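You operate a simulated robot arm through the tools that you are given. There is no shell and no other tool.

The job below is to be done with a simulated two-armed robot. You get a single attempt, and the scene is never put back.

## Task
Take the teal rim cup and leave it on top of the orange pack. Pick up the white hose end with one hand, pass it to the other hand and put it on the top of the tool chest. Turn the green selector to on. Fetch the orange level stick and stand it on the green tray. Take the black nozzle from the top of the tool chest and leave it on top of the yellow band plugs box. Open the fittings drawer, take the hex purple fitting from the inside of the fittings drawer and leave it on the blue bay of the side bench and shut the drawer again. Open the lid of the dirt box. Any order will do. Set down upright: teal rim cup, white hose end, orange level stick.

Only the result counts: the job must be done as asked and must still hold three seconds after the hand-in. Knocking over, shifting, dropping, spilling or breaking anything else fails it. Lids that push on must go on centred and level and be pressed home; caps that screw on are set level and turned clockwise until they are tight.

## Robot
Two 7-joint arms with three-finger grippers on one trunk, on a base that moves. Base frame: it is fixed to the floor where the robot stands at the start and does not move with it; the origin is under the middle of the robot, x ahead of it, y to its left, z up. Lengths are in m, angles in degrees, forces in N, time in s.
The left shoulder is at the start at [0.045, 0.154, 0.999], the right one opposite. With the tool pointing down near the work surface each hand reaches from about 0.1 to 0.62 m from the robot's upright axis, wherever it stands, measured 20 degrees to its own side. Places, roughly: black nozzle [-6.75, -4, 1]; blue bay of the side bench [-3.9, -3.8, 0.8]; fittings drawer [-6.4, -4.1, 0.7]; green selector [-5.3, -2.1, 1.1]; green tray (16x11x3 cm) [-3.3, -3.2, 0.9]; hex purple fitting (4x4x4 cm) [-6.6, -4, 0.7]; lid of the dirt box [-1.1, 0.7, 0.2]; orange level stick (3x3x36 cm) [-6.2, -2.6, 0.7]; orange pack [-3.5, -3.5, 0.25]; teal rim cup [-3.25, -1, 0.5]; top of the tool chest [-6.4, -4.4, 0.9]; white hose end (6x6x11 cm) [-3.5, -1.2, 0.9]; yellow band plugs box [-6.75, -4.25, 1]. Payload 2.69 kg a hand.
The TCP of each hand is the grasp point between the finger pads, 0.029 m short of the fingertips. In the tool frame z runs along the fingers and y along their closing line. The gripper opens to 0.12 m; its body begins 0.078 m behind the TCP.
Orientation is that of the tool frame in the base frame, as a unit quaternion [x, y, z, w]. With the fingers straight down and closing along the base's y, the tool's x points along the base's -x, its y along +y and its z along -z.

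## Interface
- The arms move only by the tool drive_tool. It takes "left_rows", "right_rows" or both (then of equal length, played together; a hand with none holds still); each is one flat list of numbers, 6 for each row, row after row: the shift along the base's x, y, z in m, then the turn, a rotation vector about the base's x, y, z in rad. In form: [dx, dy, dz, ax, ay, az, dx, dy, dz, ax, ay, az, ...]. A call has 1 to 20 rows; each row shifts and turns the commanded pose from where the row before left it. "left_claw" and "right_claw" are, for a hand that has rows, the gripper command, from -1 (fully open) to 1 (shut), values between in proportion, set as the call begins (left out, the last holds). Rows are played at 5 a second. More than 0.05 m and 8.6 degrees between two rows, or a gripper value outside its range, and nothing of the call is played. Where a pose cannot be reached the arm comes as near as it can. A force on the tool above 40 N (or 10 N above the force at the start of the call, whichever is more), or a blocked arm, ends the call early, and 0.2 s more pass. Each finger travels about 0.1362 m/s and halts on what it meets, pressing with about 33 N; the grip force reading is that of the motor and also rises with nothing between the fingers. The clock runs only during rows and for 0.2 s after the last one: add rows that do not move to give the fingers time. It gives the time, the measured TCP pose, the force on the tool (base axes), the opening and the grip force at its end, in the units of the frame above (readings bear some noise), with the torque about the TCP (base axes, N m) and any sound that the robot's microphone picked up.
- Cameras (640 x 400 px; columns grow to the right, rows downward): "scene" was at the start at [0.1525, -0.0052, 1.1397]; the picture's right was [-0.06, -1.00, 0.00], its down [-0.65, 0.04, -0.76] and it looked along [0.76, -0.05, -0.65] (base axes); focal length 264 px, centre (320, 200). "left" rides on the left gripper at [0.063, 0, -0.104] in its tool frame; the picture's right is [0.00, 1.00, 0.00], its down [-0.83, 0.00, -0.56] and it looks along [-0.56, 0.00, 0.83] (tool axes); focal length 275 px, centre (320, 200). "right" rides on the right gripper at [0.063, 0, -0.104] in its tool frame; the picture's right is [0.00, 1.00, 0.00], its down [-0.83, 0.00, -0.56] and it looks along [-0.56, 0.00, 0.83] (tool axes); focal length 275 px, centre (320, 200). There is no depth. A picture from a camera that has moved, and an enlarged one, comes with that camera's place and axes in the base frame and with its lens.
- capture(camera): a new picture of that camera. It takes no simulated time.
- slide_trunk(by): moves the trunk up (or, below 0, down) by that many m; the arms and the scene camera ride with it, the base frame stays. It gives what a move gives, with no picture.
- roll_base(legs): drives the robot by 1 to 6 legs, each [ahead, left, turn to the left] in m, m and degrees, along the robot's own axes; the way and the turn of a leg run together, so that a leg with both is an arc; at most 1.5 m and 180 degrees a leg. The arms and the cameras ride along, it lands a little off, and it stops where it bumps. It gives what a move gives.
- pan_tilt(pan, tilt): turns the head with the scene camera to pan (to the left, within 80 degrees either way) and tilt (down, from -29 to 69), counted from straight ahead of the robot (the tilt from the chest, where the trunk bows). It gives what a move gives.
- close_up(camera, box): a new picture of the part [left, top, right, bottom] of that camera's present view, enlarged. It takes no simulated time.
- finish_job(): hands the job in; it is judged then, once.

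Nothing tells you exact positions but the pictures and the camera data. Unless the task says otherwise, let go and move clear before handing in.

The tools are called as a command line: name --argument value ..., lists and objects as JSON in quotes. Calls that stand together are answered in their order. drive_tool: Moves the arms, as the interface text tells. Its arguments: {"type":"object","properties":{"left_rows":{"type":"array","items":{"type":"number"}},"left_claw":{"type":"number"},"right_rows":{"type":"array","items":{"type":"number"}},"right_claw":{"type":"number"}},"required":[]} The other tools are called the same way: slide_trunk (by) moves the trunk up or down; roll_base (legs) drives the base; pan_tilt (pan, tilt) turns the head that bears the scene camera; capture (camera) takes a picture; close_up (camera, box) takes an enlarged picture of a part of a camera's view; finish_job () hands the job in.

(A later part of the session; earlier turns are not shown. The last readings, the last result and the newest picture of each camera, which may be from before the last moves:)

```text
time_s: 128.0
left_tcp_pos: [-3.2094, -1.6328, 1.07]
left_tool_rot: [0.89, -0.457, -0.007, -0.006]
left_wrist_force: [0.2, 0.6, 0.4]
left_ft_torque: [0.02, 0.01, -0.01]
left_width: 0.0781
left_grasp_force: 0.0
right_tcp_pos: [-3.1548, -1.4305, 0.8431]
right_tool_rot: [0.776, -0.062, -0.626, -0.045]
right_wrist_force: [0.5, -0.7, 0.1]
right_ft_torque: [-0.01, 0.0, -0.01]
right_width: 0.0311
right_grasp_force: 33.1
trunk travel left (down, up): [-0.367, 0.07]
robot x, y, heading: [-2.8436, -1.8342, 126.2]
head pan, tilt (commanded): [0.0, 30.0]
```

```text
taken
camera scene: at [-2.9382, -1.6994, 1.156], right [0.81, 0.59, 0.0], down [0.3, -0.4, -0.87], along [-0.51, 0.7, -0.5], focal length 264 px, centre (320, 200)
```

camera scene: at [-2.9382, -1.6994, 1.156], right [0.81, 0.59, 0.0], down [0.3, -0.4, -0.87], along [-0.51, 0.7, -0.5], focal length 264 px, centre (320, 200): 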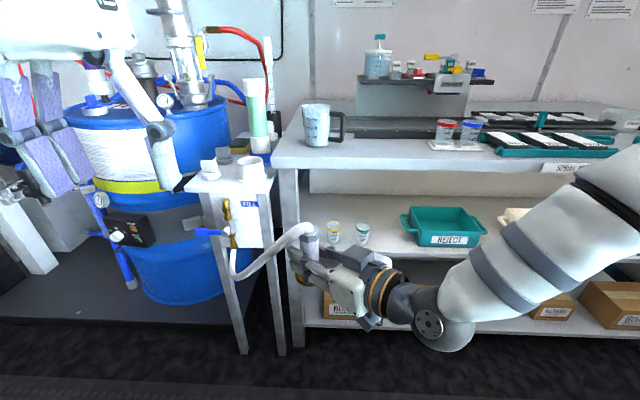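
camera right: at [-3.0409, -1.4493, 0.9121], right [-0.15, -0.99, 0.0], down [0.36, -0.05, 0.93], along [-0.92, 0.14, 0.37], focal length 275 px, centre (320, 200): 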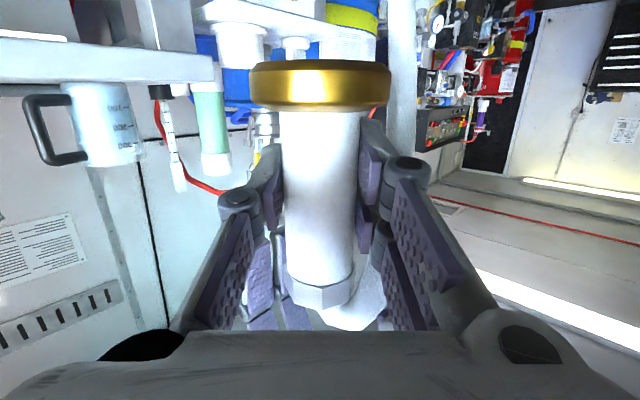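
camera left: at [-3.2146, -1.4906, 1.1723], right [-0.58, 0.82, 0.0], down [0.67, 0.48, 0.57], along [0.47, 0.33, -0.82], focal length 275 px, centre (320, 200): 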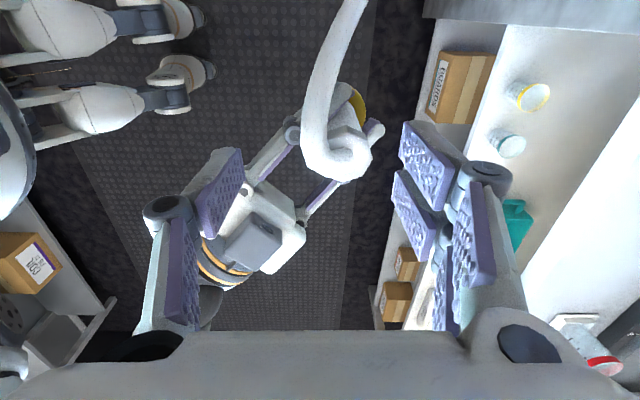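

The hose end is now in the right hand. I turn down the aisle, watching the wrist force in case the hose pulls.

roll_base --legs '[[0, 0, 89.5]]'

pan_tilt --pan 0 --tilt 20

capture --camera "scene"

```text
time_s: 132.2
left_tcp_pos: [-3.0418, -2.192, 1.0688]
left_tool_rot: [0.953, 0.301, -0.008, 0.001]
left_wrist_force: [-0.4, 0.1, -0.1]
left_ft_torque: [-0.02, -0.03, 0.0]
left_width: 0.0779
left_grasp_force: 0.1
right_tcp_pos: [-3.2422, -2.1362, 0.8428]
right_tool_rot: [0.594, 0.503, -0.476, 0.409]
right_wrist_force: [0.6, -0.1, 0.3]
right_ft_torque: [0.02, 0.0, 0.02]
right_width: 0.0312
right_grasp_force: 33.1
trunk travel left (down, up): [-0.367, 0.07]
robot x, y, heading: [-2.8406, -1.8265, -144.3]
head pan, tilt (commanded): [0.0, 30.0]
```

```text
time_s: 132.9
left_tcp_pos: [-3.0409, -2.1927, 1.0694]
left_tool_rot: [0.953, 0.302, -0.009, 0.001]
left_wrist_force: [-0.2, 0.0, -0.2]
left_ft_torque: [0.0, 0.02, 0.02]
left_width: 0.0779
left_grasp_force: 0.1
right_tcp_pos: [-3.2431, -2.1353, 0.8434]
right_tool_rot: [0.594, 0.503, -0.476, 0.409]
right_wrist_force: [0.4, 1.0, -0.3]
right_ft_torque: [0.01, -0.02, -0.04]
right_width: 0.0312
right_grasp_force: 33.1
trunk travel left (down, up): [-0.367, 0.07]
robot x, y, heading: [-2.8417, -1.8261, -144.3]
head pan, tilt (commanded): [0.0, 20.0]
```

```text
taken
camera scene: at [-2.9755, -1.9222, 1.172], right [-0.58, 0.81, 0.0], down [0.28, 0.2, -0.94], along [-0.76, -0.55, -0.34], focal length 264 px, centre (320, 200)
```

scene: 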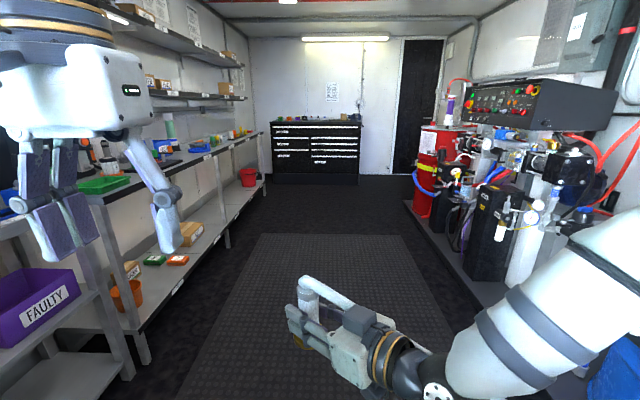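

The way ahead is clear to the tool chest. I drive 3.2 m toward it.

roll_base --legs '[[1.2, 0, 0], [1.2, 0, 0], [0.75, 0, 0]]'

capture --camera "scene"

```text
time_s: 148.4
left_tcp_pos: [-5.5699, -4.0824, 1.0694]
left_tool_rot: [0.95, 0.313, -0.008, 0.001]
left_wrist_force: [0.4, -0.6, -0.8]
left_ft_torque: [0.01, -0.03, 0.02]
left_width: 0.0777
left_grasp_force: 0.1
right_tcp_pos: [-5.7724, -4.0295, 0.843]
right_tool_rot: [0.588, 0.511, -0.47, 0.415]
right_wrist_force: [-0.4, -0.3, -0.4]
right_ft_torque: [0.02, -0.02, 0.0]
right_width: 0.0312
right_grasp_force: 33.2
trunk travel left (down, up): [-0.367, 0.07]
robot x, y, heading: [-5.3782, -3.7117, -142.8]
head pan, tilt (commanded): [0.0, 20.0]
```

```text
taken
camera scene: at [-5.5108, -3.8099, 1.172], right [-0.61, 0.8, 0.0], down [0.27, 0.21, -0.94], along [-0.75, -0.57, -0.34], focal length 264 px, centre (320, 200)
```

scene: 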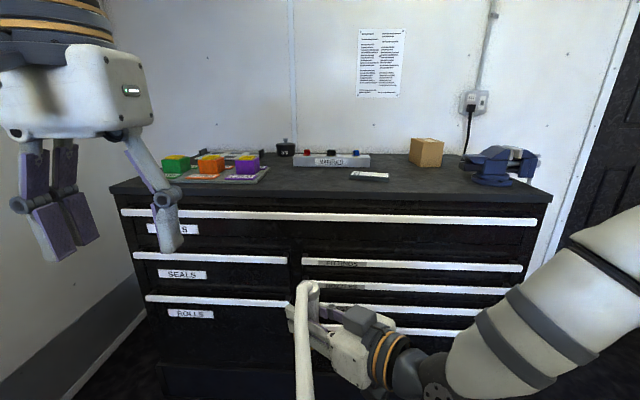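

I'm in front of the tool chest. I zoom in on its top and drawers.

close_up --camera "scene" --box '[130, 120, 340, 210]'

close_up --camera "scene" --box '[330, 120, 560, 220]'

close_up --camera "scene" --box '[110, 190, 560, 350]'

```text
3.05 times, centred on (235, 165) of scene
camera zoom: at [-5.5108, -3.8099, 1.172], right [-0.61, 0.8, 0.0], down [0.27, 0.21, -0.94], along [-0.75, -0.57, -0.34], focal length 803 px, centre (579, 307)
```

zoom: 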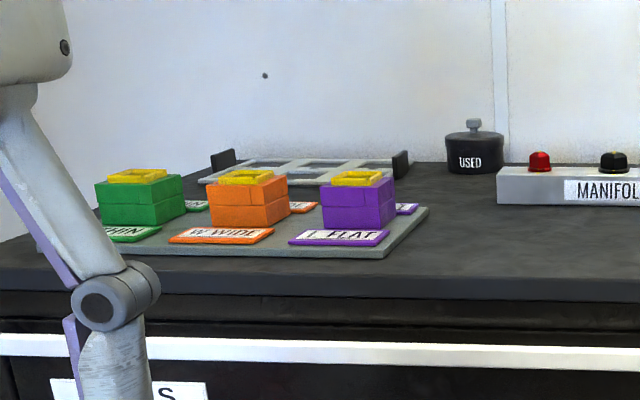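

```text
2.78 times, centred on (445, 170) of scene
camera zoom: at [-5.5108, -3.8099, 1.172], right [-0.61, 0.8, 0.0], down [0.27, 0.21, -0.94], along [-0.75, -0.57, -0.34], focal length 733 px, centre (-28, 284)
```

zoom: 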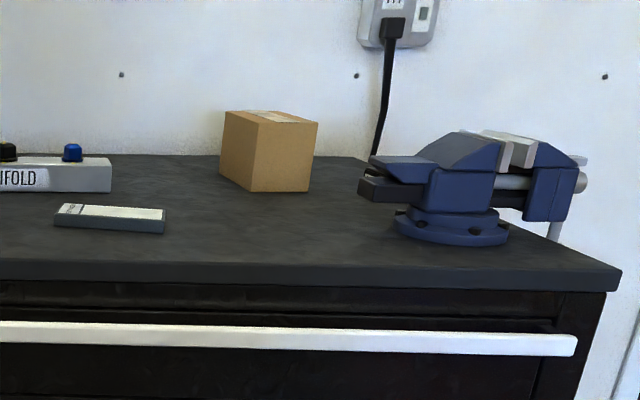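

```text
1.42 times, centred on (335, 270) of scene
camera zoom: at [-5.5108, -3.8099, 1.172], right [-0.61, 0.8, 0.0], down [0.27, 0.21, -0.94], along [-0.75, -0.57, -0.34], focal length 375 px, centre (299, 100)
```

zoom: 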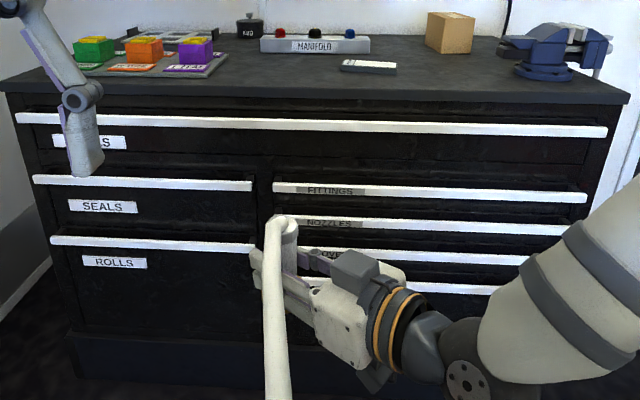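

close_up --camera "scene" --box '[440, 130, 560, 200]'

close_up --camera "scene" --box '[390, 125, 470, 180]'

```text
5.33 times, centred on (500, 165) of scene
camera zoom: at [-5.5108, -3.8099, 1.172], right [-0.61, 0.8, 0.0], down [0.27, 0.21, -0.94], along [-0.75, -0.57, -0.34], focal length 1405 px, centre (-640, 387)
```

zoom: 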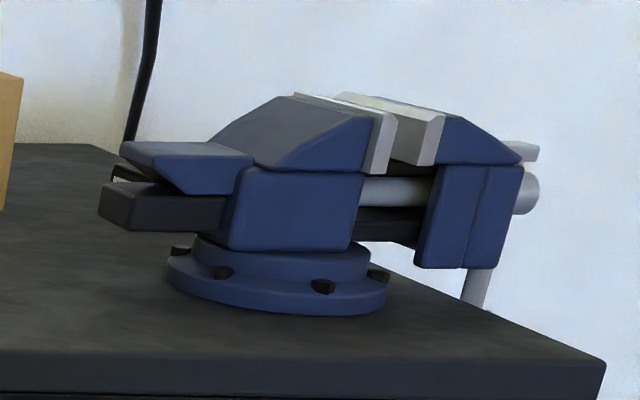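

```text
7.27 times, centred on (430, 152) of scene
camera zoom: at [-5.5108, -3.8099, 1.172], right [-0.61, 0.8, 0.0], down [0.27, 0.21, -0.94], along [-0.75, -0.57, -0.34], focal length 1916 px, centre (-480, 546)
```

zoom: 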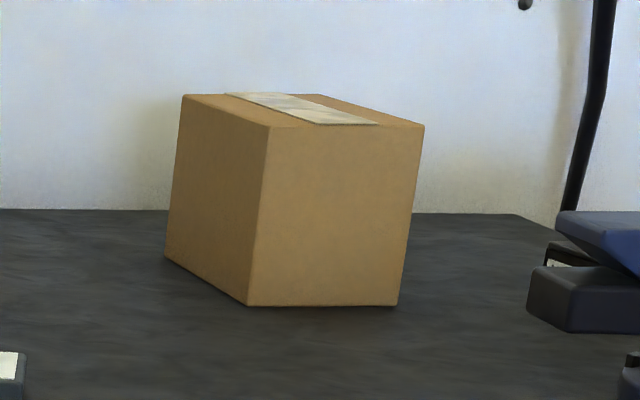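

The cardboard box and the vise are to the right; the front centre of the chest top is free for the hose end. I turn the right hand so that it points straight at the chest.

drive_tool --right_rows '[-0.0131, 0.0173, 0.01, 0, 0, -0.131, -0.0131, 0.0173, 0.01, 0, 0, -0.131, -0.0131, 0.0173, 0.01, 0, 0, -0.131, -0.0131, 0.0173, 0.01, 0, 0, -0.131, -0.0131, 0.0173, 0.01, 0, 0, -0.131, -0.0131, 0.0173, 0.01, 0, 0, -0.131]'

capture --camera "scene"

```text
time_s: 149.8
left_tcp_pos: [-5.569, -4.082, 1.0695]
left_tool_rot: [0.95, 0.313, -0.009, 0.001]
left_wrist_force: [-0.6, -0.5, 0.6]
left_ft_torque: [0.03, 0.01, -0.01]
left_width: 0.0778
left_grasp_force: 0.0
right_tcp_pos: [-5.8497, -3.9261, 0.903]
right_tool_rot: [0.739, 0.247, -0.593, 0.203]
right_wrist_force: [0.3, 0.3, 0.3]
right_ft_torque: [-0.01, -0.05, -0.02]
right_width: 0.031
right_grasp_force: 32.9
trunk travel left (down, up): [-0.367, 0.07]
robot x, y, heading: [-5.3842, -3.7089, -142.7]
head pan, tilt (commanded): [0.0, 20.0]
```

```text
taken
camera scene: at [-5.5105, -3.8097, 1.1721], right [-0.61, 0.8, 0.0], down [0.27, 0.21, -0.94], along [-0.75, -0.57, -0.34], focal length 264 px, centre (320, 200)
```

scene: 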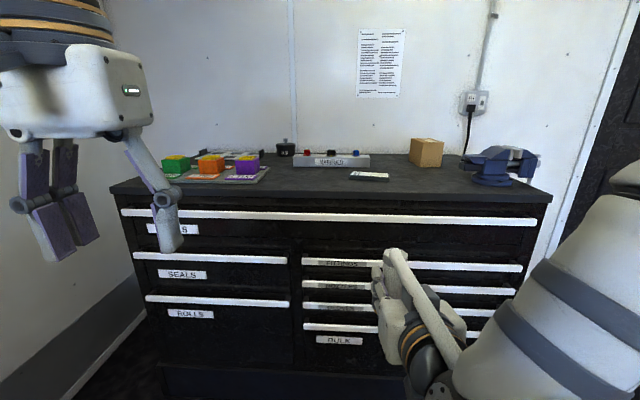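

drive_tool --right_rows '[0, 0, 0.035, 0, 0, 0, 0, 0, 0.035, 0, 0, 0, 0, 0, 0.035, 0, 0, 0, 0, 0, 0.035, 0, 0, 0]'

roll_base --legs '[[0.2, -0.1, -1.5]]'

pan_tilt --pan 0 --tilt 30

capture --camera "scene"

```text
time_s: 150.8
left_tcp_pos: [-5.5699, -4.0811, 1.0697]
left_tool_rot: [0.949, 0.315, -0.009, 0.001]
left_wrist_force: [-0.1, 0.4, -1.0]
left_ft_torque: [-0.01, -0.03, 0.01]
left_width: 0.078
left_grasp_force: 0.1
right_tcp_pos: [-5.851, -3.9265, 1.0439]
right_tool_rot: [0.738, 0.247, -0.594, 0.204]
right_wrist_force: [0.2, -0.8, -2.5]
right_ft_torque: [-0.03, 0.01, 0.02]
right_width: 0.0311
right_grasp_force: 33.5
trunk travel left (down, up): [-0.367, 0.07]
robot x, y, heading: [-5.381, -3.7156, -142.5]
head pan, tilt (commanded): [0.0, 20.0]
```

```text
time_s: 152.5
left_tcp_pos: [-5.8006, -4.115, 1.0693]
left_tool_rot: [0.954, 0.3, -0.008, 0.002]
left_wrist_force: [-0.4, 0.0, 0.4]
left_ft_torque: [0.01, -0.03, -0.01]
left_width: 0.0781
left_grasp_force: 0.1
right_tcp_pos: [-6.0768, -3.9506, 1.0422]
right_tool_rot: [0.742, 0.236, -0.596, 0.194]
right_wrist_force: [-0.4, -0.5, -3.3]
right_ft_torque: [0.0, -0.02, 0.01]
right_width: 0.031
right_grasp_force: 32.8
trunk travel left (down, up): [-0.367, 0.07]
robot x, y, heading: [-5.6015, -3.7547, -144.3]
head pan, tilt (commanded): [0.0, 20.0]
```

```text
time_s: 153.2
left_tcp_pos: [-5.8005, -4.1142, 1.0695]
left_tool_rot: [0.954, 0.3, -0.008, 0.001]
left_wrist_force: [-0.1, 0.8, 0.1]
left_ft_torque: [-0.01, 0.01, -0.02]
left_width: 0.0778
left_grasp_force: 0.1
right_tcp_pos: [-6.0769, -3.9505, 1.0426]
right_tool_rot: [0.742, 0.236, -0.596, 0.194]
right_wrist_force: [-0.4, -1.1, -2.6]
right_ft_torque: [0.0, -0.02, 0.04]
right_width: 0.0311
right_grasp_force: 32.6
trunk travel left (down, up): [-0.367, 0.07]
robot x, y, heading: [-5.6048, -3.7518, -144.0]
head pan, tilt (commanded): [0.0, 30.0]
```

```text
taken
camera scene: at [-5.7316, -3.8422, 1.156], right [-0.58, 0.81, 0.0], down [0.41, 0.29, -0.87], along [-0.7, -0.5, -0.5], focal length 264 px, centre (320, 200)
```

scene: 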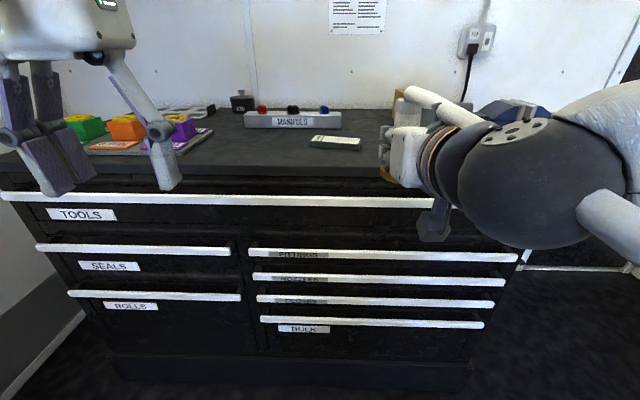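

close_up --camera "scene" --box '[180, 80, 400, 220]'

capture --camera "left"

capture --camera "right"

```text
2.86 times, centred on (290, 150) of scene
camera zoom: at [-5.7316, -3.8422, 1.156], right [-0.58, 0.81, 0.0], down [0.41, 0.29, -0.87], along [-0.7, -0.5, -0.5], focal length 753 px, centre (406, 343)
```

zoom: 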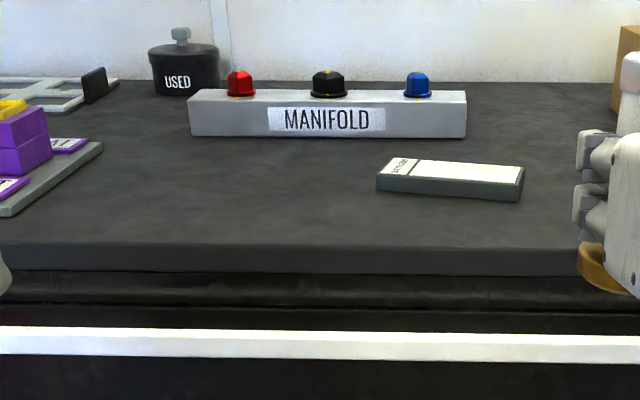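

```text
taken
camera left: at [-5.7469, -4.0781, 1.1722], right [0.57, -0.82, 0.0], down [-0.67, -0.47, 0.57], along [-0.47, -0.32, -0.82], focal length 275 px, centre (320, 200)
```

left: 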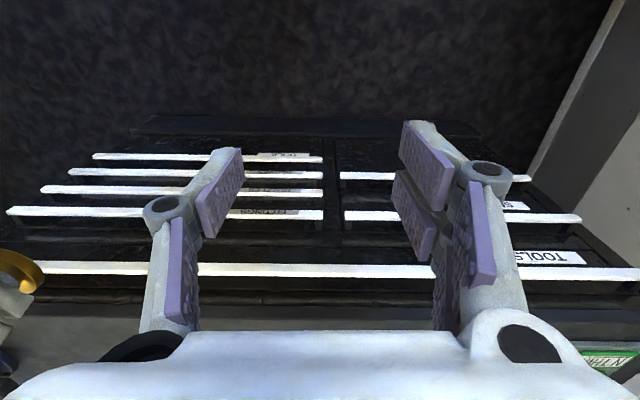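

```text
taken
camera right: at [-5.9831, -3.8844, 1.0024], right [0.58, -0.81, 0.0], down [0.3, 0.22, 0.93], along [-0.76, -0.54, 0.37], focal length 275 px, centre (320, 200)
```

right: 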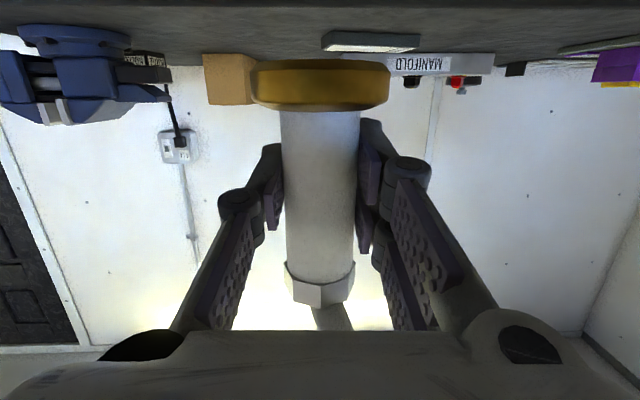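

The chest top is at about z=0.92, its front edge roughly 0.57 m ahead of my head. I shift left and roll closer to set the hose end near the front edge, left of the white-topped block.

roll_base --legs '[[0, 0.2, 0], [0.26, 0, 0]]'

capture --camera "scene"

capture --camera "right"

```text
time_s: 156.9
left_tcp_pos: [-5.8996, -4.4283, 1.0692]
left_tool_rot: [0.954, 0.299, -0.008, 0.001]
left_wrist_force: [0.5, -0.4, -0.3]
left_ft_torque: [0.03, -0.02, 0.01]
left_width: 0.0778
left_grasp_force: 0.0
right_tcp_pos: [-6.1742, -4.2648, 1.0427]
right_tool_rot: [0.742, 0.235, -0.597, 0.194]
right_wrist_force: [0.4, -0.5, -2.8]
right_ft_torque: [-0.04, -0.02, 0.0]
right_width: 0.0309
right_grasp_force: 32.2
trunk travel left (down, up): [-0.367, 0.07]
robot x, y, heading: [-5.7026, -4.0656, -144.8]
head pan, tilt (commanded): [0.0, 30.0]
```

```text
taken
camera scene: at [-5.829, -4.1573, 1.1559], right [-0.58, 0.81, 0.0], down [0.41, 0.29, -0.87], along [-0.7, -0.5, -0.5], focal length 264 px, centre (320, 200)
```

scene: 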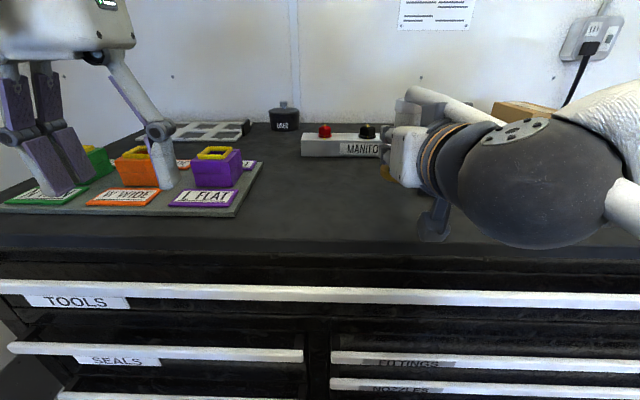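

```text
taken
camera right: at [-6.0806, -4.1989, 1.0022], right [0.58, -0.81, 0.0], down [0.3, 0.21, 0.93], along [-0.76, -0.54, 0.37], focal length 275 px, centre (320, 200)
```

right: 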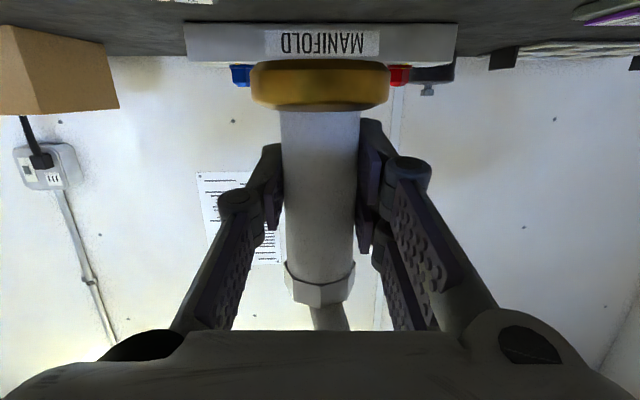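

The hose end is over the chest top just inside the front edge and clear of everything. I lower it slowly.

drive_tool --right_rows '[-0.0065, -0.0047, -0.02, 0, 0, 0, 0, 0, -0.02, 0, 0, 0, 0, 0, -0.015, 0, 0, 0]'

capture --camera "scene"

capture --camera "right"

```text
time_s: 157.7
left_tcp_pos: [-5.898, -4.4285, 1.0686]
left_tool_rot: [0.954, 0.299, -0.01, 0.002]
left_wrist_force: [0.4, 0.5, 0.4]
left_ft_torque: [0.01, -0.04, 0.02]
left_width: 0.0779
left_grasp_force: 0.0
right_tcp_pos: [-6.1804, -4.2697, 0.9866]
right_tool_rot: [0.743, 0.235, -0.596, 0.194]
right_wrist_force: [0.0, 0.3, -2.7]
right_ft_torque: [-0.03, -0.02, -0.02]
right_width: 0.0315
right_grasp_force: 32.6
trunk travel left (down, up): [-0.367, 0.07]
robot x, y, heading: [-5.6997, -4.0654, -144.4]
head pan, tilt (commanded): [0.0, 30.0]
```

```text
taken
camera scene: at [-5.8286, -4.1571, 1.156], right [-0.58, 0.81, 0.0], down [0.41, 0.29, -0.87], along [-0.7, -0.5, -0.5], focal length 264 px, centre (320, 200)
```

scene: 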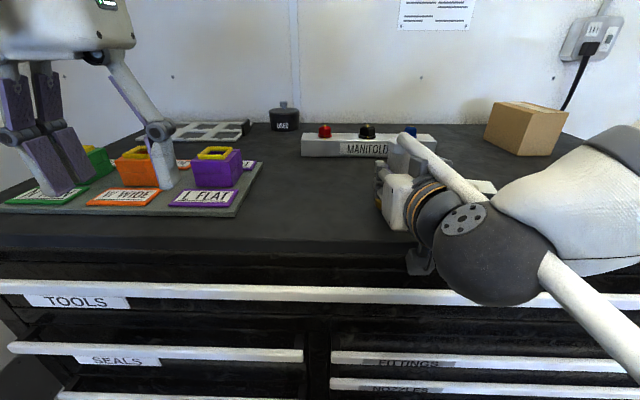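

```text
taken
camera right: at [-6.0869, -4.2037, 0.9471], right [0.58, -0.81, 0.0], down [0.3, 0.22, 0.93], along [-0.76, -0.54, 0.37], focal length 275 px, centre (320, 200)
```

right: 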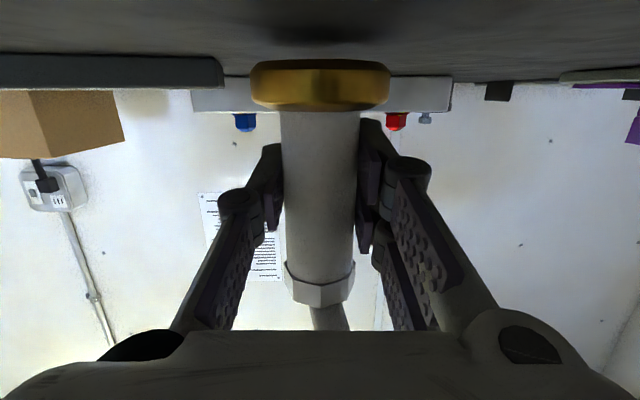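

drive_tool --right_rows '[0, 0, -0.006, 0, 0, 0, 0, 0, -0.005, 0, 0, 0, 0, 0, -0.003, 0, 0, 0]'

capture --camera "right"

```text
time_s: 158.5
left_tcp_pos: [-5.8973, -4.426, 1.0711]
left_tool_rot: [0.954, 0.298, -0.01, 0.002]
left_wrist_force: [-0.5, 0.1, -1.0]
left_ft_torque: [0.01, -0.01, -0.02]
left_width: 0.0779
left_grasp_force: 0.1
right_tcp_pos: [-6.1807, -4.2696, 0.9786]
right_tool_rot: [0.738, 0.235, -0.601, 0.196]
right_wrist_force: [-3.3, -0.3, 25.9]
right_ft_torque: [0.54, 0.25, -0.03]
right_width: 0.0312
right_grasp_force: 33.4
trunk travel left (down, up): [-0.367, 0.07]
robot x, y, heading: [-5.697, -4.0634, -144.5]
head pan, tilt (commanded): [0.0, 30.0]
```

```text
taken
camera right: at [-6.0866, -4.2037, 0.9372], right [0.58, -0.81, 0.0], down [0.31, 0.22, 0.93], along [-0.75, -0.54, 0.38], focal length 275 px, centre (320, 200)
```

right: 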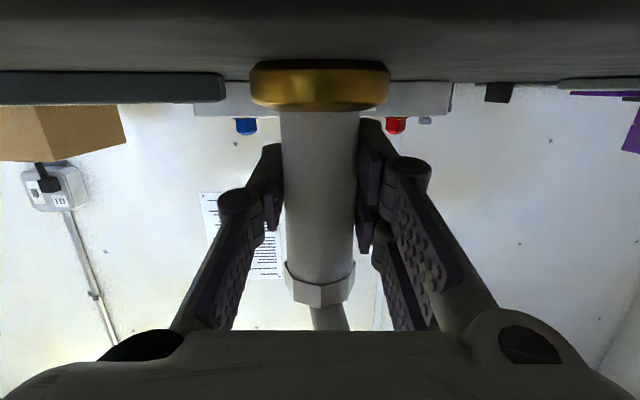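

The brass base is on the chest top (26 N contact). I ease the pressure, open the fingers, and check that it stands.

drive_tool --right_rows '[0, 0, 0.004, 0, 0, 0, 0, 0, 0, 0, 0, 0]'

drive_tool --right_rows '[0, 0, 0, 0, 0, 0, 0, 0, 0, 0, 0, 0, 0, 0, 0, 0, 0, 0]' --right_claw 0.0

capture --camera "right"

```text
time_s: 159.1
left_tcp_pos: [-5.8964, -4.4283, 1.0689]
left_tool_rot: [0.954, 0.299, -0.01, 0.002]
left_wrist_force: [-0.3, 0.7, 0.4]
left_ft_torque: [-0.01, 0.02, -0.02]
left_width: 0.078
left_grasp_force: 0.0
right_tcp_pos: [-6.1801, -4.2684, 0.9791]
right_tool_rot: [0.741, 0.236, -0.598, 0.195]
right_wrist_force: [-5.5, -4.5, 21.3]
right_ft_torque: [-0.4, 0.87, 0.04]
right_width: 0.0312
right_grasp_force: 33.1
trunk travel left (down, up): [-0.367, 0.07]
robot x, y, heading: [-5.6996, -4.0653, -144.4]
head pan, tilt (commanded): [0.0, 30.0]
```

```text
time_s: 159.9
left_tcp_pos: [-5.8974, -4.4284, 1.0691]
left_tool_rot: [0.954, 0.299, -0.008, 0.002]
left_wrist_force: [0.0, -0.6, -0.4]
left_ft_torque: [0.01, -0.02, 0.0]
left_width: 0.078
left_grasp_force: 0.1
right_tcp_pos: [-6.1797, -4.2685, 0.977]
right_tool_rot: [0.742, 0.235, -0.597, 0.193]
right_wrist_force: [-0.5, -0.1, -0.2]
right_ft_torque: [-0.01, -0.02, 0.02]
right_width: 0.06
right_grasp_force: 0.1
trunk travel left (down, up): [-0.367, 0.07]
robot x, y, heading: [-5.6941, -4.0641, -144.6]
head pan, tilt (commanded): [0.0, 30.0]
```

```text
taken
camera right: at [-6.0866, -4.2031, 0.9372], right [0.58, -0.81, 0.0], down [0.3, 0.21, 0.93], along [-0.76, -0.54, 0.37], focal length 275 px, centre (320, 200)
```

right: 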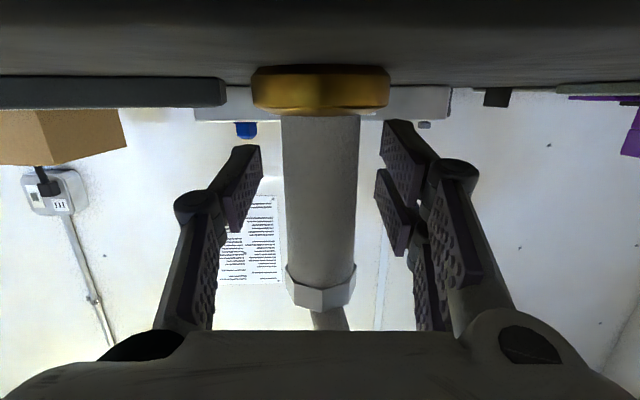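

It stands on its own. I back the whole robot straight away so the open fingers clear the stub.

roll_base --legs '[[-0.25, 0, 0]]'

capture --camera "scene"

```text
time_s: 161.7
left_tcp_pos: [-5.6964, -4.2835, 1.0691]
left_tool_rot: [0.954, 0.299, -0.009, 0.002]
left_wrist_force: [0.1, -0.4, 0.0]
left_ft_torque: [-0.04, 0.03, -0.03]
left_width: 0.0779
left_grasp_force: 0.1
right_tcp_pos: [-5.9778, -4.124, 0.9776]
right_tool_rot: [0.742, 0.236, -0.597, 0.194]
right_wrist_force: [0.3, 0.8, 0.9]
right_ft_torque: [-0.01, -0.03, 0.01]
right_width: 0.0599
right_grasp_force: 0.0
trunk travel left (down, up): [-0.367, 0.07]
robot x, y, heading: [-5.4939, -3.9177, -144.7]
head pan, tilt (commanded): [0.0, 30.0]
```

```text
taken
camera scene: at [-5.6253, -4.0117, 1.1561], right [-0.58, 0.81, 0.0], down [0.41, 0.29, -0.87], along [-0.71, -0.5, -0.5], focal length 264 px, centre (320, 200)
```

scene: 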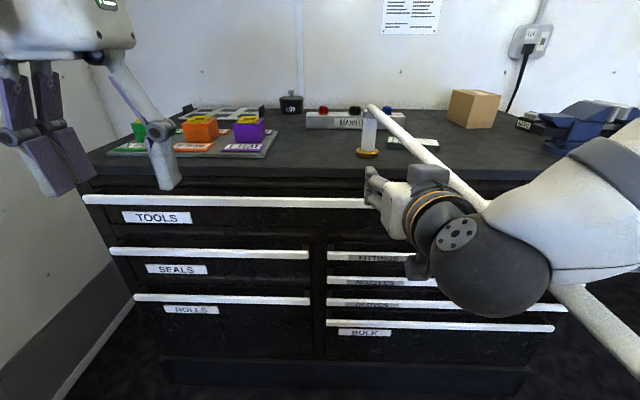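

The hose end stands on the chest top. Next the nozzle: I bring the right hand back to pointing down so I can see past it.

drive_tool --right_rows '[-0.003, 0.008, 0.005, 0.0792, -0.1106, 0, -0.003, 0.008, 0.005, 0.0792, -0.1106, 0, -0.003, 0.008, 0.005, 0.0792, -0.1106, 0, -0.003, 0.008, 0.005, 0.0792, -0.1106, 0, -0.003, 0.008, 0.005, 0.0792, -0.1106, 0, -0.003, 0.008, 0.005, 0.0792, -0.1106, 0, -0.003, 0.008, 0.005, 0.0792, -0.1106, 0, -0.003, 0.008, 0.005, 0.0792, -0.1106, 0, -0.003, 0.008, 0.005, 0.0792, -0.1106, 0, -0.003, 0.008, 0.005, 0.0792, -0.1106, 0]'

pan_tilt --pan -15 --tilt 25

capture --camera "scene"

```text
time_s: 163.9
left_tcp_pos: [-5.6963, -4.2839, 1.0686]
left_tool_rot: [0.954, 0.299, -0.009, 0.001]
left_wrist_force: [0.3, -0.3, -1.0]
left_ft_torque: [0.0, 0.0, 0.01]
left_width: 0.0778
left_grasp_force: 0.0
right_tcp_pos: [-6.0083, -4.0439, 1.0272]
right_tool_rot: [0.953, 0.303, 0.003, -0.001]
right_wrist_force: [0.4, 0.0, -0.1]
right_ft_torque: [-0.01, -0.02, 0.02]
right_width: 0.0599
right_grasp_force: 0.1
trunk travel left (down, up): [-0.367, 0.07]
robot x, y, heading: [-5.4921, -3.9191, -144.2]
head pan, tilt (commanded): [0.0, 30.0]
```

```text
time_s: 164.7
left_tcp_pos: [-5.6953, -4.2833, 1.0707]
left_tool_rot: [0.954, 0.299, -0.009, 0.001]
left_wrist_force: [1.0, 1.1, 0.9]
left_ft_torque: [0.0, 0.03, 0.01]
left_width: 0.0781
left_grasp_force: 0.1
right_tcp_pos: [-6.0086, -4.0442, 1.0284]
right_tool_rot: [0.953, 0.302, 0.001, 0.0]
right_wrist_force: [-0.6, 0.4, -0.4]
right_ft_torque: [-0.01, 0.0, 0.02]
right_width: 0.0597
right_grasp_force: 0.1
trunk travel left (down, up): [-0.367, 0.07]
robot x, y, heading: [-5.4972, -3.9195, -144.4]
head pan, tilt (commanded): [-15.0, 25.0]
```

```text
taken
camera scene: at [-5.6384, -3.9919, 1.164], right [-0.35, 0.94, 0.0], down [0.4, 0.15, -0.91], along [-0.85, -0.32, -0.42], focal length 264 px, centre (320, 200)
```

scene: 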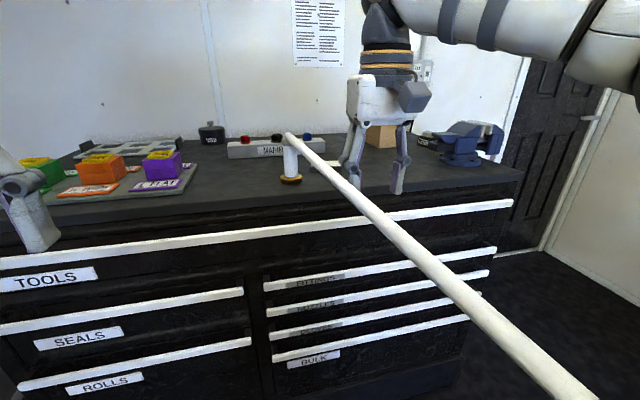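

roll_base --legs '[[0.0, -0.5, 0]]'

pan_tilt --pan 0 --tilt 25

capture --camera "scene"

```text
time_s: 169.0
left_tcp_pos: [-5.9877, -3.8757, 1.0691]
left_tool_rot: [0.954, 0.298, -0.009, 0.001]
left_wrist_force: [0.0, -0.2, -0.1]
left_ft_torque: [-0.02, 0.01, -0.04]
left_width: 0.078
left_grasp_force: 0.0
right_tcp_pos: [-6.299, -3.6354, 1.0282]
right_tool_rot: [0.954, 0.301, 0.002, -0.001]
right_wrist_force: [-0.6, -0.8, -0.1]
right_ft_torque: [-0.02, 0.01, 0.0]
right_width: 0.0602
right_grasp_force: 0.0
trunk travel left (down, up): [-0.367, 0.07]
robot x, y, heading: [-5.7888, -3.5112, -144.3]
head pan, tilt (commanded): [-15.0, 25.0]
```

```text
time_s: 169.8
left_tcp_pos: [-5.9873, -3.8761, 1.0685]
left_tool_rot: [0.954, 0.298, -0.009, 0.001]
left_wrist_force: [-0.4, 0.0, -0.7]
left_ft_torque: [0.04, -0.01, 0.02]
left_width: 0.0782
left_grasp_force: 0.1
right_tcp_pos: [-6.2989, -3.6364, 1.0279]
right_tool_rot: [0.953, 0.302, 0.003, -0.001]
right_wrist_force: [0.3, 0.6, 0.7]
right_ft_torque: [-0.01, -0.02, -0.04]
right_width: 0.06
right_grasp_force: 0.0
trunk travel left (down, up): [-0.367, 0.07]
robot x, y, heading: [-5.7893, -3.5129, -144.7]
head pan, tilt (commanded): [0.0, 25.0]
```

```text
taken
camera scene: at [-5.9179, -3.6051, 1.164], right [-0.58, 0.82, 0.0], down [0.34, 0.24, -0.91], along [-0.74, -0.53, -0.42], focal length 264 px, centre (320, 200)
```

scene: 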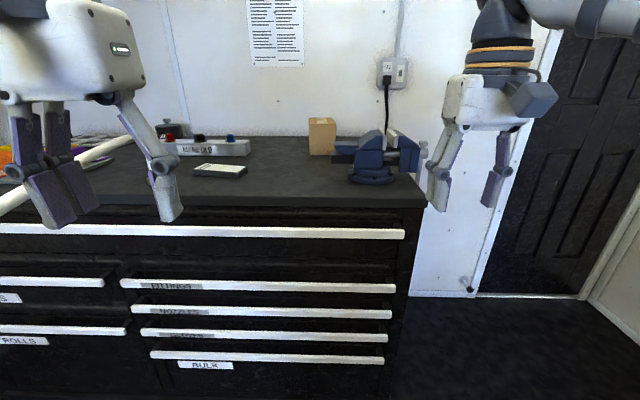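

close_up --camera "scene" --box '[290, 100, 440, 200]'

close_up --camera "scene" --box '[140, 100, 290, 200]'

```text
4.00 times, centred on (365, 150) of scene
camera zoom: at [-5.9179, -3.6051, 1.164], right [-0.58, 0.82, 0.0], down [0.34, 0.24, -0.91], along [-0.74, -0.53, -0.42], focal length 1054 px, centre (140, 400)
```

zoom: 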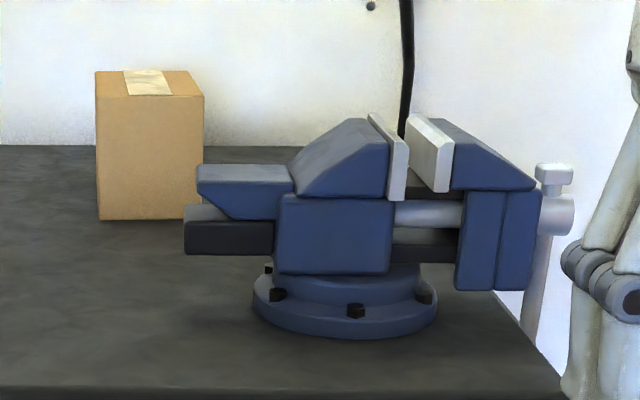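

```text
4.00 times, centred on (215, 150) of scene
camera zoom: at [-5.9179, -3.6051, 1.164], right [-0.58, 0.82, 0.0], down [0.34, 0.24, -0.91], along [-0.74, -0.53, -0.42], focal length 1054 px, centre (740, 400)
```

zoom: 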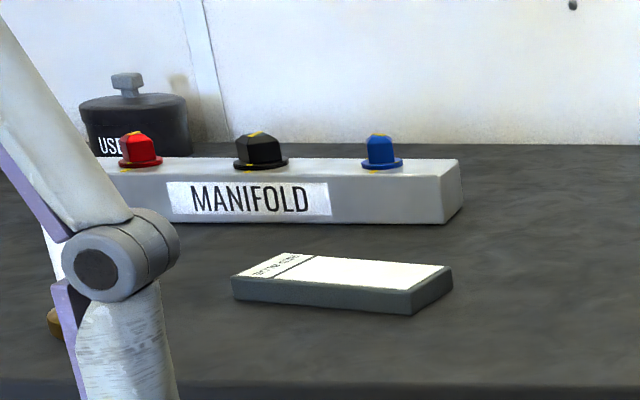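

The cardboard box and vise are at the right end. I move left and nearer so the right wrist camera can look between them for the black nozzle.

roll_base --legs '[[0.0, 0.28, 0], [0.2, 0, 0]]'

capture --camera "right"

capture --camera "scene"

```text
time_s: 173.7
left_tcp_pos: [-5.9876, -4.2192, 1.0693]
left_tool_rot: [0.955, 0.296, -0.009, 0.0]
left_wrist_force: [0.1, -0.9, -0.5]
left_ft_torque: [0.01, -0.02, 0.01]
left_width: 0.0782
left_grasp_force: 0.1
right_tcp_pos: [-6.2991, -3.9779, 1.0266]
right_tool_rot: [0.954, 0.3, 0.003, -0.001]
right_wrist_force: [-0.6, -0.7, -0.4]
right_ft_torque: [-0.01, -0.01, 0.0]
right_width: 0.0598
right_grasp_force: 0.0
trunk travel left (down, up): [-0.367, 0.07]
robot x, y, heading: [-5.7858, -3.8557, -144.8]
head pan, tilt (commanded): [0.0, 25.0]
```

```text
taken
camera right: at [-6.2478, -3.9435, 1.1312], right [0.58, -0.82, 0.0], down [-0.68, -0.48, 0.55], along [-0.45, -0.32, -0.83], focal length 275 px, centre (320, 200)
```

right: 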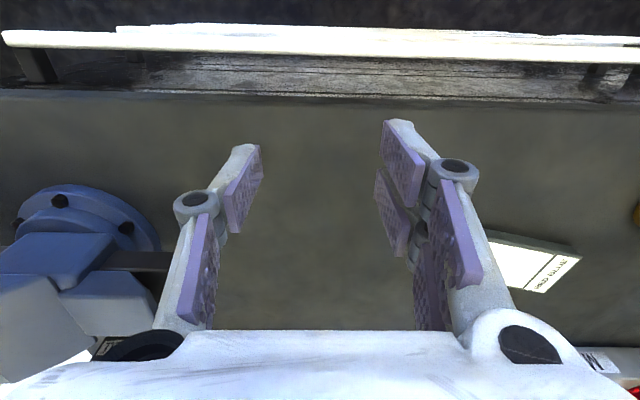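

```text
taken
camera scene: at [-5.9178, -3.949, 1.1639], right [-0.58, 0.82, 0.0], down [0.35, 0.24, -0.91], along [-0.74, -0.52, -0.42], focal length 264 px, centre (320, 200)
```

scene: 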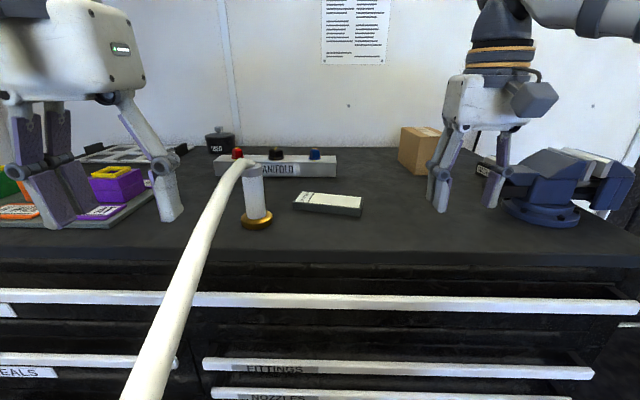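

close_up --camera "scene" --box '[380, 110, 640, 240]'

close_up --camera "scene" --box '[440, 130, 540, 200]'

```text
2.46 times, centred on (510, 175) of scene
camera zoom: at [-5.9178, -3.949, 1.1639], right [-0.58, 0.82, 0.0], down [0.35, 0.24, -0.91], along [-0.74, -0.52, -0.42], focal length 649 px, centre (-148, 262)
```

zoom: 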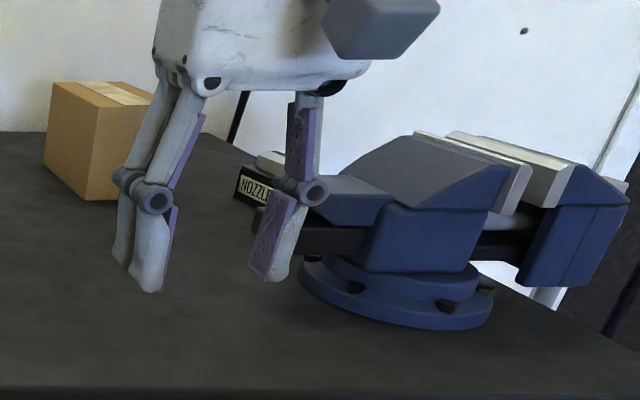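

```text
5.71 times, centred on (490, 165) of scene
camera zoom: at [-5.9178, -3.949, 1.1639], right [-0.58, 0.82, 0.0], down [0.35, 0.24, -0.91], along [-0.74, -0.52, -0.42], focal length 1506 px, centre (-651, 400)
```

zoom: 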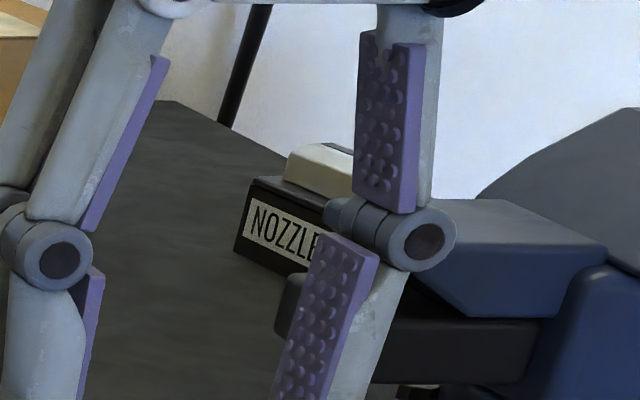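

There's a black block labelled NOZZLES tucked behind the vise; the black nozzle should be on it. I raise the trunk and the right hand to look at it from above.

slide_trunk --by 0.07

drive_tool --right_rows '[0, 0, 0.03, 0, 0, 0, 0, 0, 0.03, 0, 0, 0, 0, 0, 0.02, 0, 0, 0]'

roll_base --legs '[[0.0, -0.2, 0], [0.1, 0, 0]]'

capture --camera "right"

capture --camera "scene"

```text
time_s: 174.8
left_tcp_pos: [-5.9875, -4.2204, 1.1384]
left_tool_rot: [0.955, 0.296, -0.009, 0.001]
left_wrist_force: [0.2, 1.0, -0.5]
left_ft_torque: [0.03, -0.01, 0.04]
left_width: 0.078
left_grasp_force: 0.1
right_tcp_pos: [-6.2992, -3.9779, 1.0952]
right_tool_rot: [0.954, 0.3, 0.004, -0.001]
right_wrist_force: [-1.1, -0.2, -1.2]
right_ft_torque: [0.07, -0.04, 0.0]
right_width: 0.06
right_grasp_force: 0.1
trunk travel left (down, up): [-0.437, 0.0]
robot x, y, heading: [-5.786, -3.8593, -144.3]
head pan, tilt (commanded): [0.0, 25.0]
```

```text
time_s: 175.6
left_tcp_pos: [-5.9862, -4.2189, 1.1394]
left_tool_rot: [0.955, 0.296, -0.009, 0.001]
left_wrist_force: [0.2, 0.6, 0.2]
left_ft_torque: [-0.01, -0.01, 0.01]
left_width: 0.0781
left_grasp_force: 0.1
right_tcp_pos: [-6.2987, -3.9777, 1.127]
right_tool_rot: [0.954, 0.3, 0.001, -0.001]
right_wrist_force: [0.4, 0.1, 0.2]
right_ft_torque: [0.01, 0.03, -0.04]
right_width: 0.06
right_grasp_force: 0.0
right hand out of reach, approached as far as the arm can: row 2, 3
trunk travel left (down, up): [-0.437, 0.0]
robot x, y, heading: [-5.7868, -3.8552, -144.9]
head pan, tilt (commanded): [0.0, 25.0]
```

```text
time_s: 178.5
left_tcp_pos: [-6.1849, -4.1136, 1.1387]
left_tool_rot: [0.955, 0.295, -0.009, 0.001]
left_wrist_force: [0.3, 0.8, -0.7]
left_ft_torque: [-0.01, 0.01, 0.01]
left_width: 0.0779
left_grasp_force: 0.0
right_tcp_pos: [-6.4946, -3.8712, 1.1277]
right_tool_rot: [0.954, 0.299, 0.001, -0.001]
right_wrist_force: [0.0, -1.1, 0.2]
right_ft_torque: [0.01, -0.05, -0.04]
right_width: 0.0602
right_grasp_force: 0.0
trunk travel left (down, up): [-0.437, 0.0]
robot x, y, heading: [-5.9814, -3.7487, -144.9]
head pan, tilt (commanded): [0.0, 25.0]
```

```text
taken
camera right: at [-6.4438, -3.8367, 1.2313], right [0.57, -0.82, 0.0], down [-0.68, -0.48, 0.55], along [-0.45, -0.32, -0.83], focal length 275 px, centre (320, 200)
```

right: 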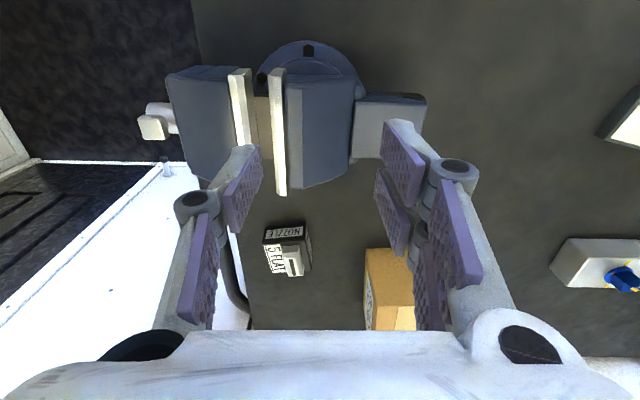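

```text
taken
camera scene: at [-6.0599, -3.8053, 1.2438], right [-0.58, 0.82, 0.0], down [0.35, 0.24, -0.91], along [-0.74, -0.52, -0.42], focal length 264 px, centre (320, 200)
```

scene: 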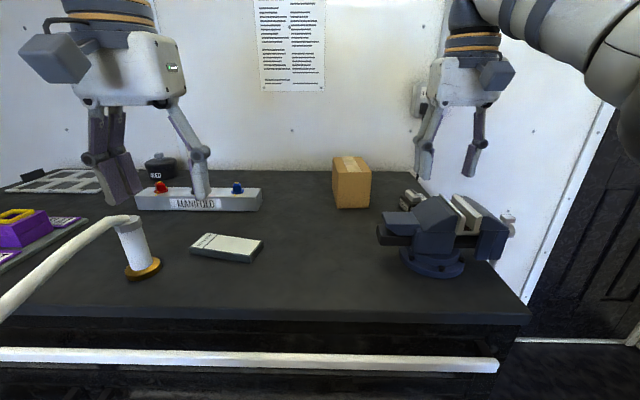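

Now the right wrist camera sees a small block behind the vise. I zoom in on it and the cardboard box.

close_up --camera "right" --box '[230, 200, 430, 335]'

close_up --camera "scene" --box '[320, 140, 440, 220]'

close_up --camera "left" --box '[0, 0, 640, 400]'

```text
2.96 times, centred on (330, 268) of right
camera zoom: at [-6.4438, -3.8367, 1.2313], right [0.57, -0.82, 0.0], down [-0.68, -0.48, 0.55], along [-0.45, -0.32, -0.83], focal length 816 px, centre (290, 0)
```

zoom: 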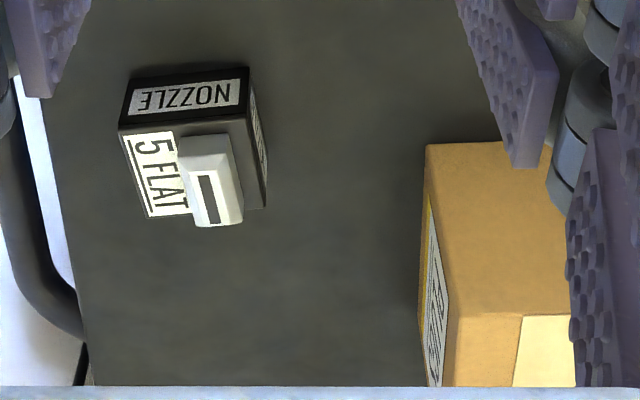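

```text
5.00 times, centred on (380, 180) of scene
camera zoom: at [-6.0599, -3.8053, 1.2438], right [-0.58, 0.82, 0.0], down [0.35, 0.24, -0.91], along [-0.74, -0.52, -0.42], focal length 1318 px, centre (20, 300)
```

zoom: 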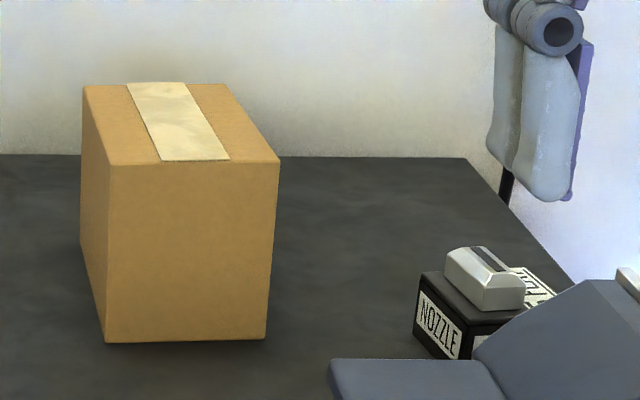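

```text
1.00 times, centred on (320, 200) of left (not enlarged: the box is as wide or as high as the picture)
camera zoom: at [-6.1299, -4.0782, 1.2424], right [0.56, -0.83, 0.0], down [-0.68, -0.46, 0.57], along [-0.47, -0.32, -0.82], focal length 275 px, centre (320, 200)
```

zoom: 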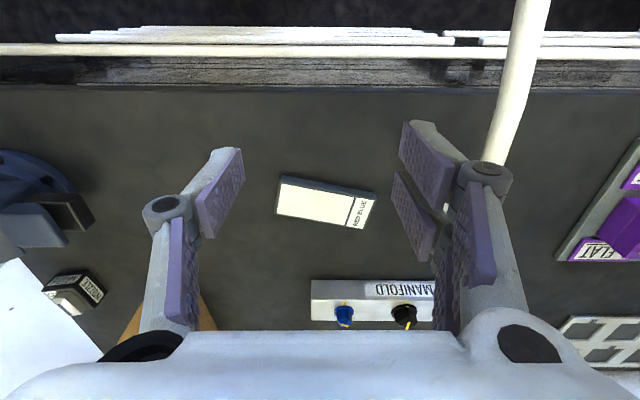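

The black "NOZZLE" block (about 5×6×4 cm) sits behind the vise near [-6.69, -3.96], and the cardboard plugs box (top z≈1.03) near [-6.67, -4.14]. I check how much room there is between my base and the chest.

pan_tilt --pan 0 --tilt 69

capture --camera "scene"

```text
time_s: 179.6
left_tcp_pos: [-6.1837, -4.1133, 1.1396]
left_tool_rot: [0.955, 0.296, -0.009, 0.0]
left_wrist_force: [0.4, 0.1, -0.4]
left_ft_torque: [-0.03, 0.04, -0.01]
left_width: 0.078
left_grasp_force: 0.0
right_tcp_pos: [-6.4947, -3.8717, 1.1276]
right_tool_rot: [0.954, 0.3, 0.002, -0.001]
right_wrist_force: [-0.2, -0.1, 0.4]
right_ft_torque: [0.0, 0.03, 0.01]
right_width: 0.0599
right_grasp_force: 0.0
trunk travel left (down, up): [-0.437, 0.0]
robot x, y, heading: [-5.9819, -3.751, -145.0]
head pan, tilt (commanded): [0.0, 68.8]
```

```text
taken
camera scene: at [-6.03, -3.7842, 1.1843], right [-0.58, 0.82, 0.0], down [0.76, 0.54, -0.36], along [-0.3, -0.21, -0.93], focal length 264 px, centre (320, 200)
```

scene: 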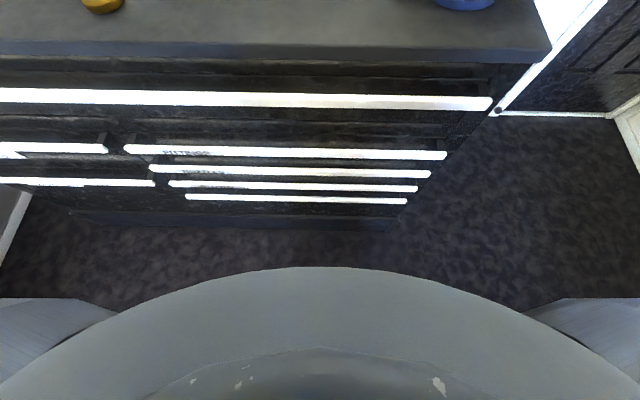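

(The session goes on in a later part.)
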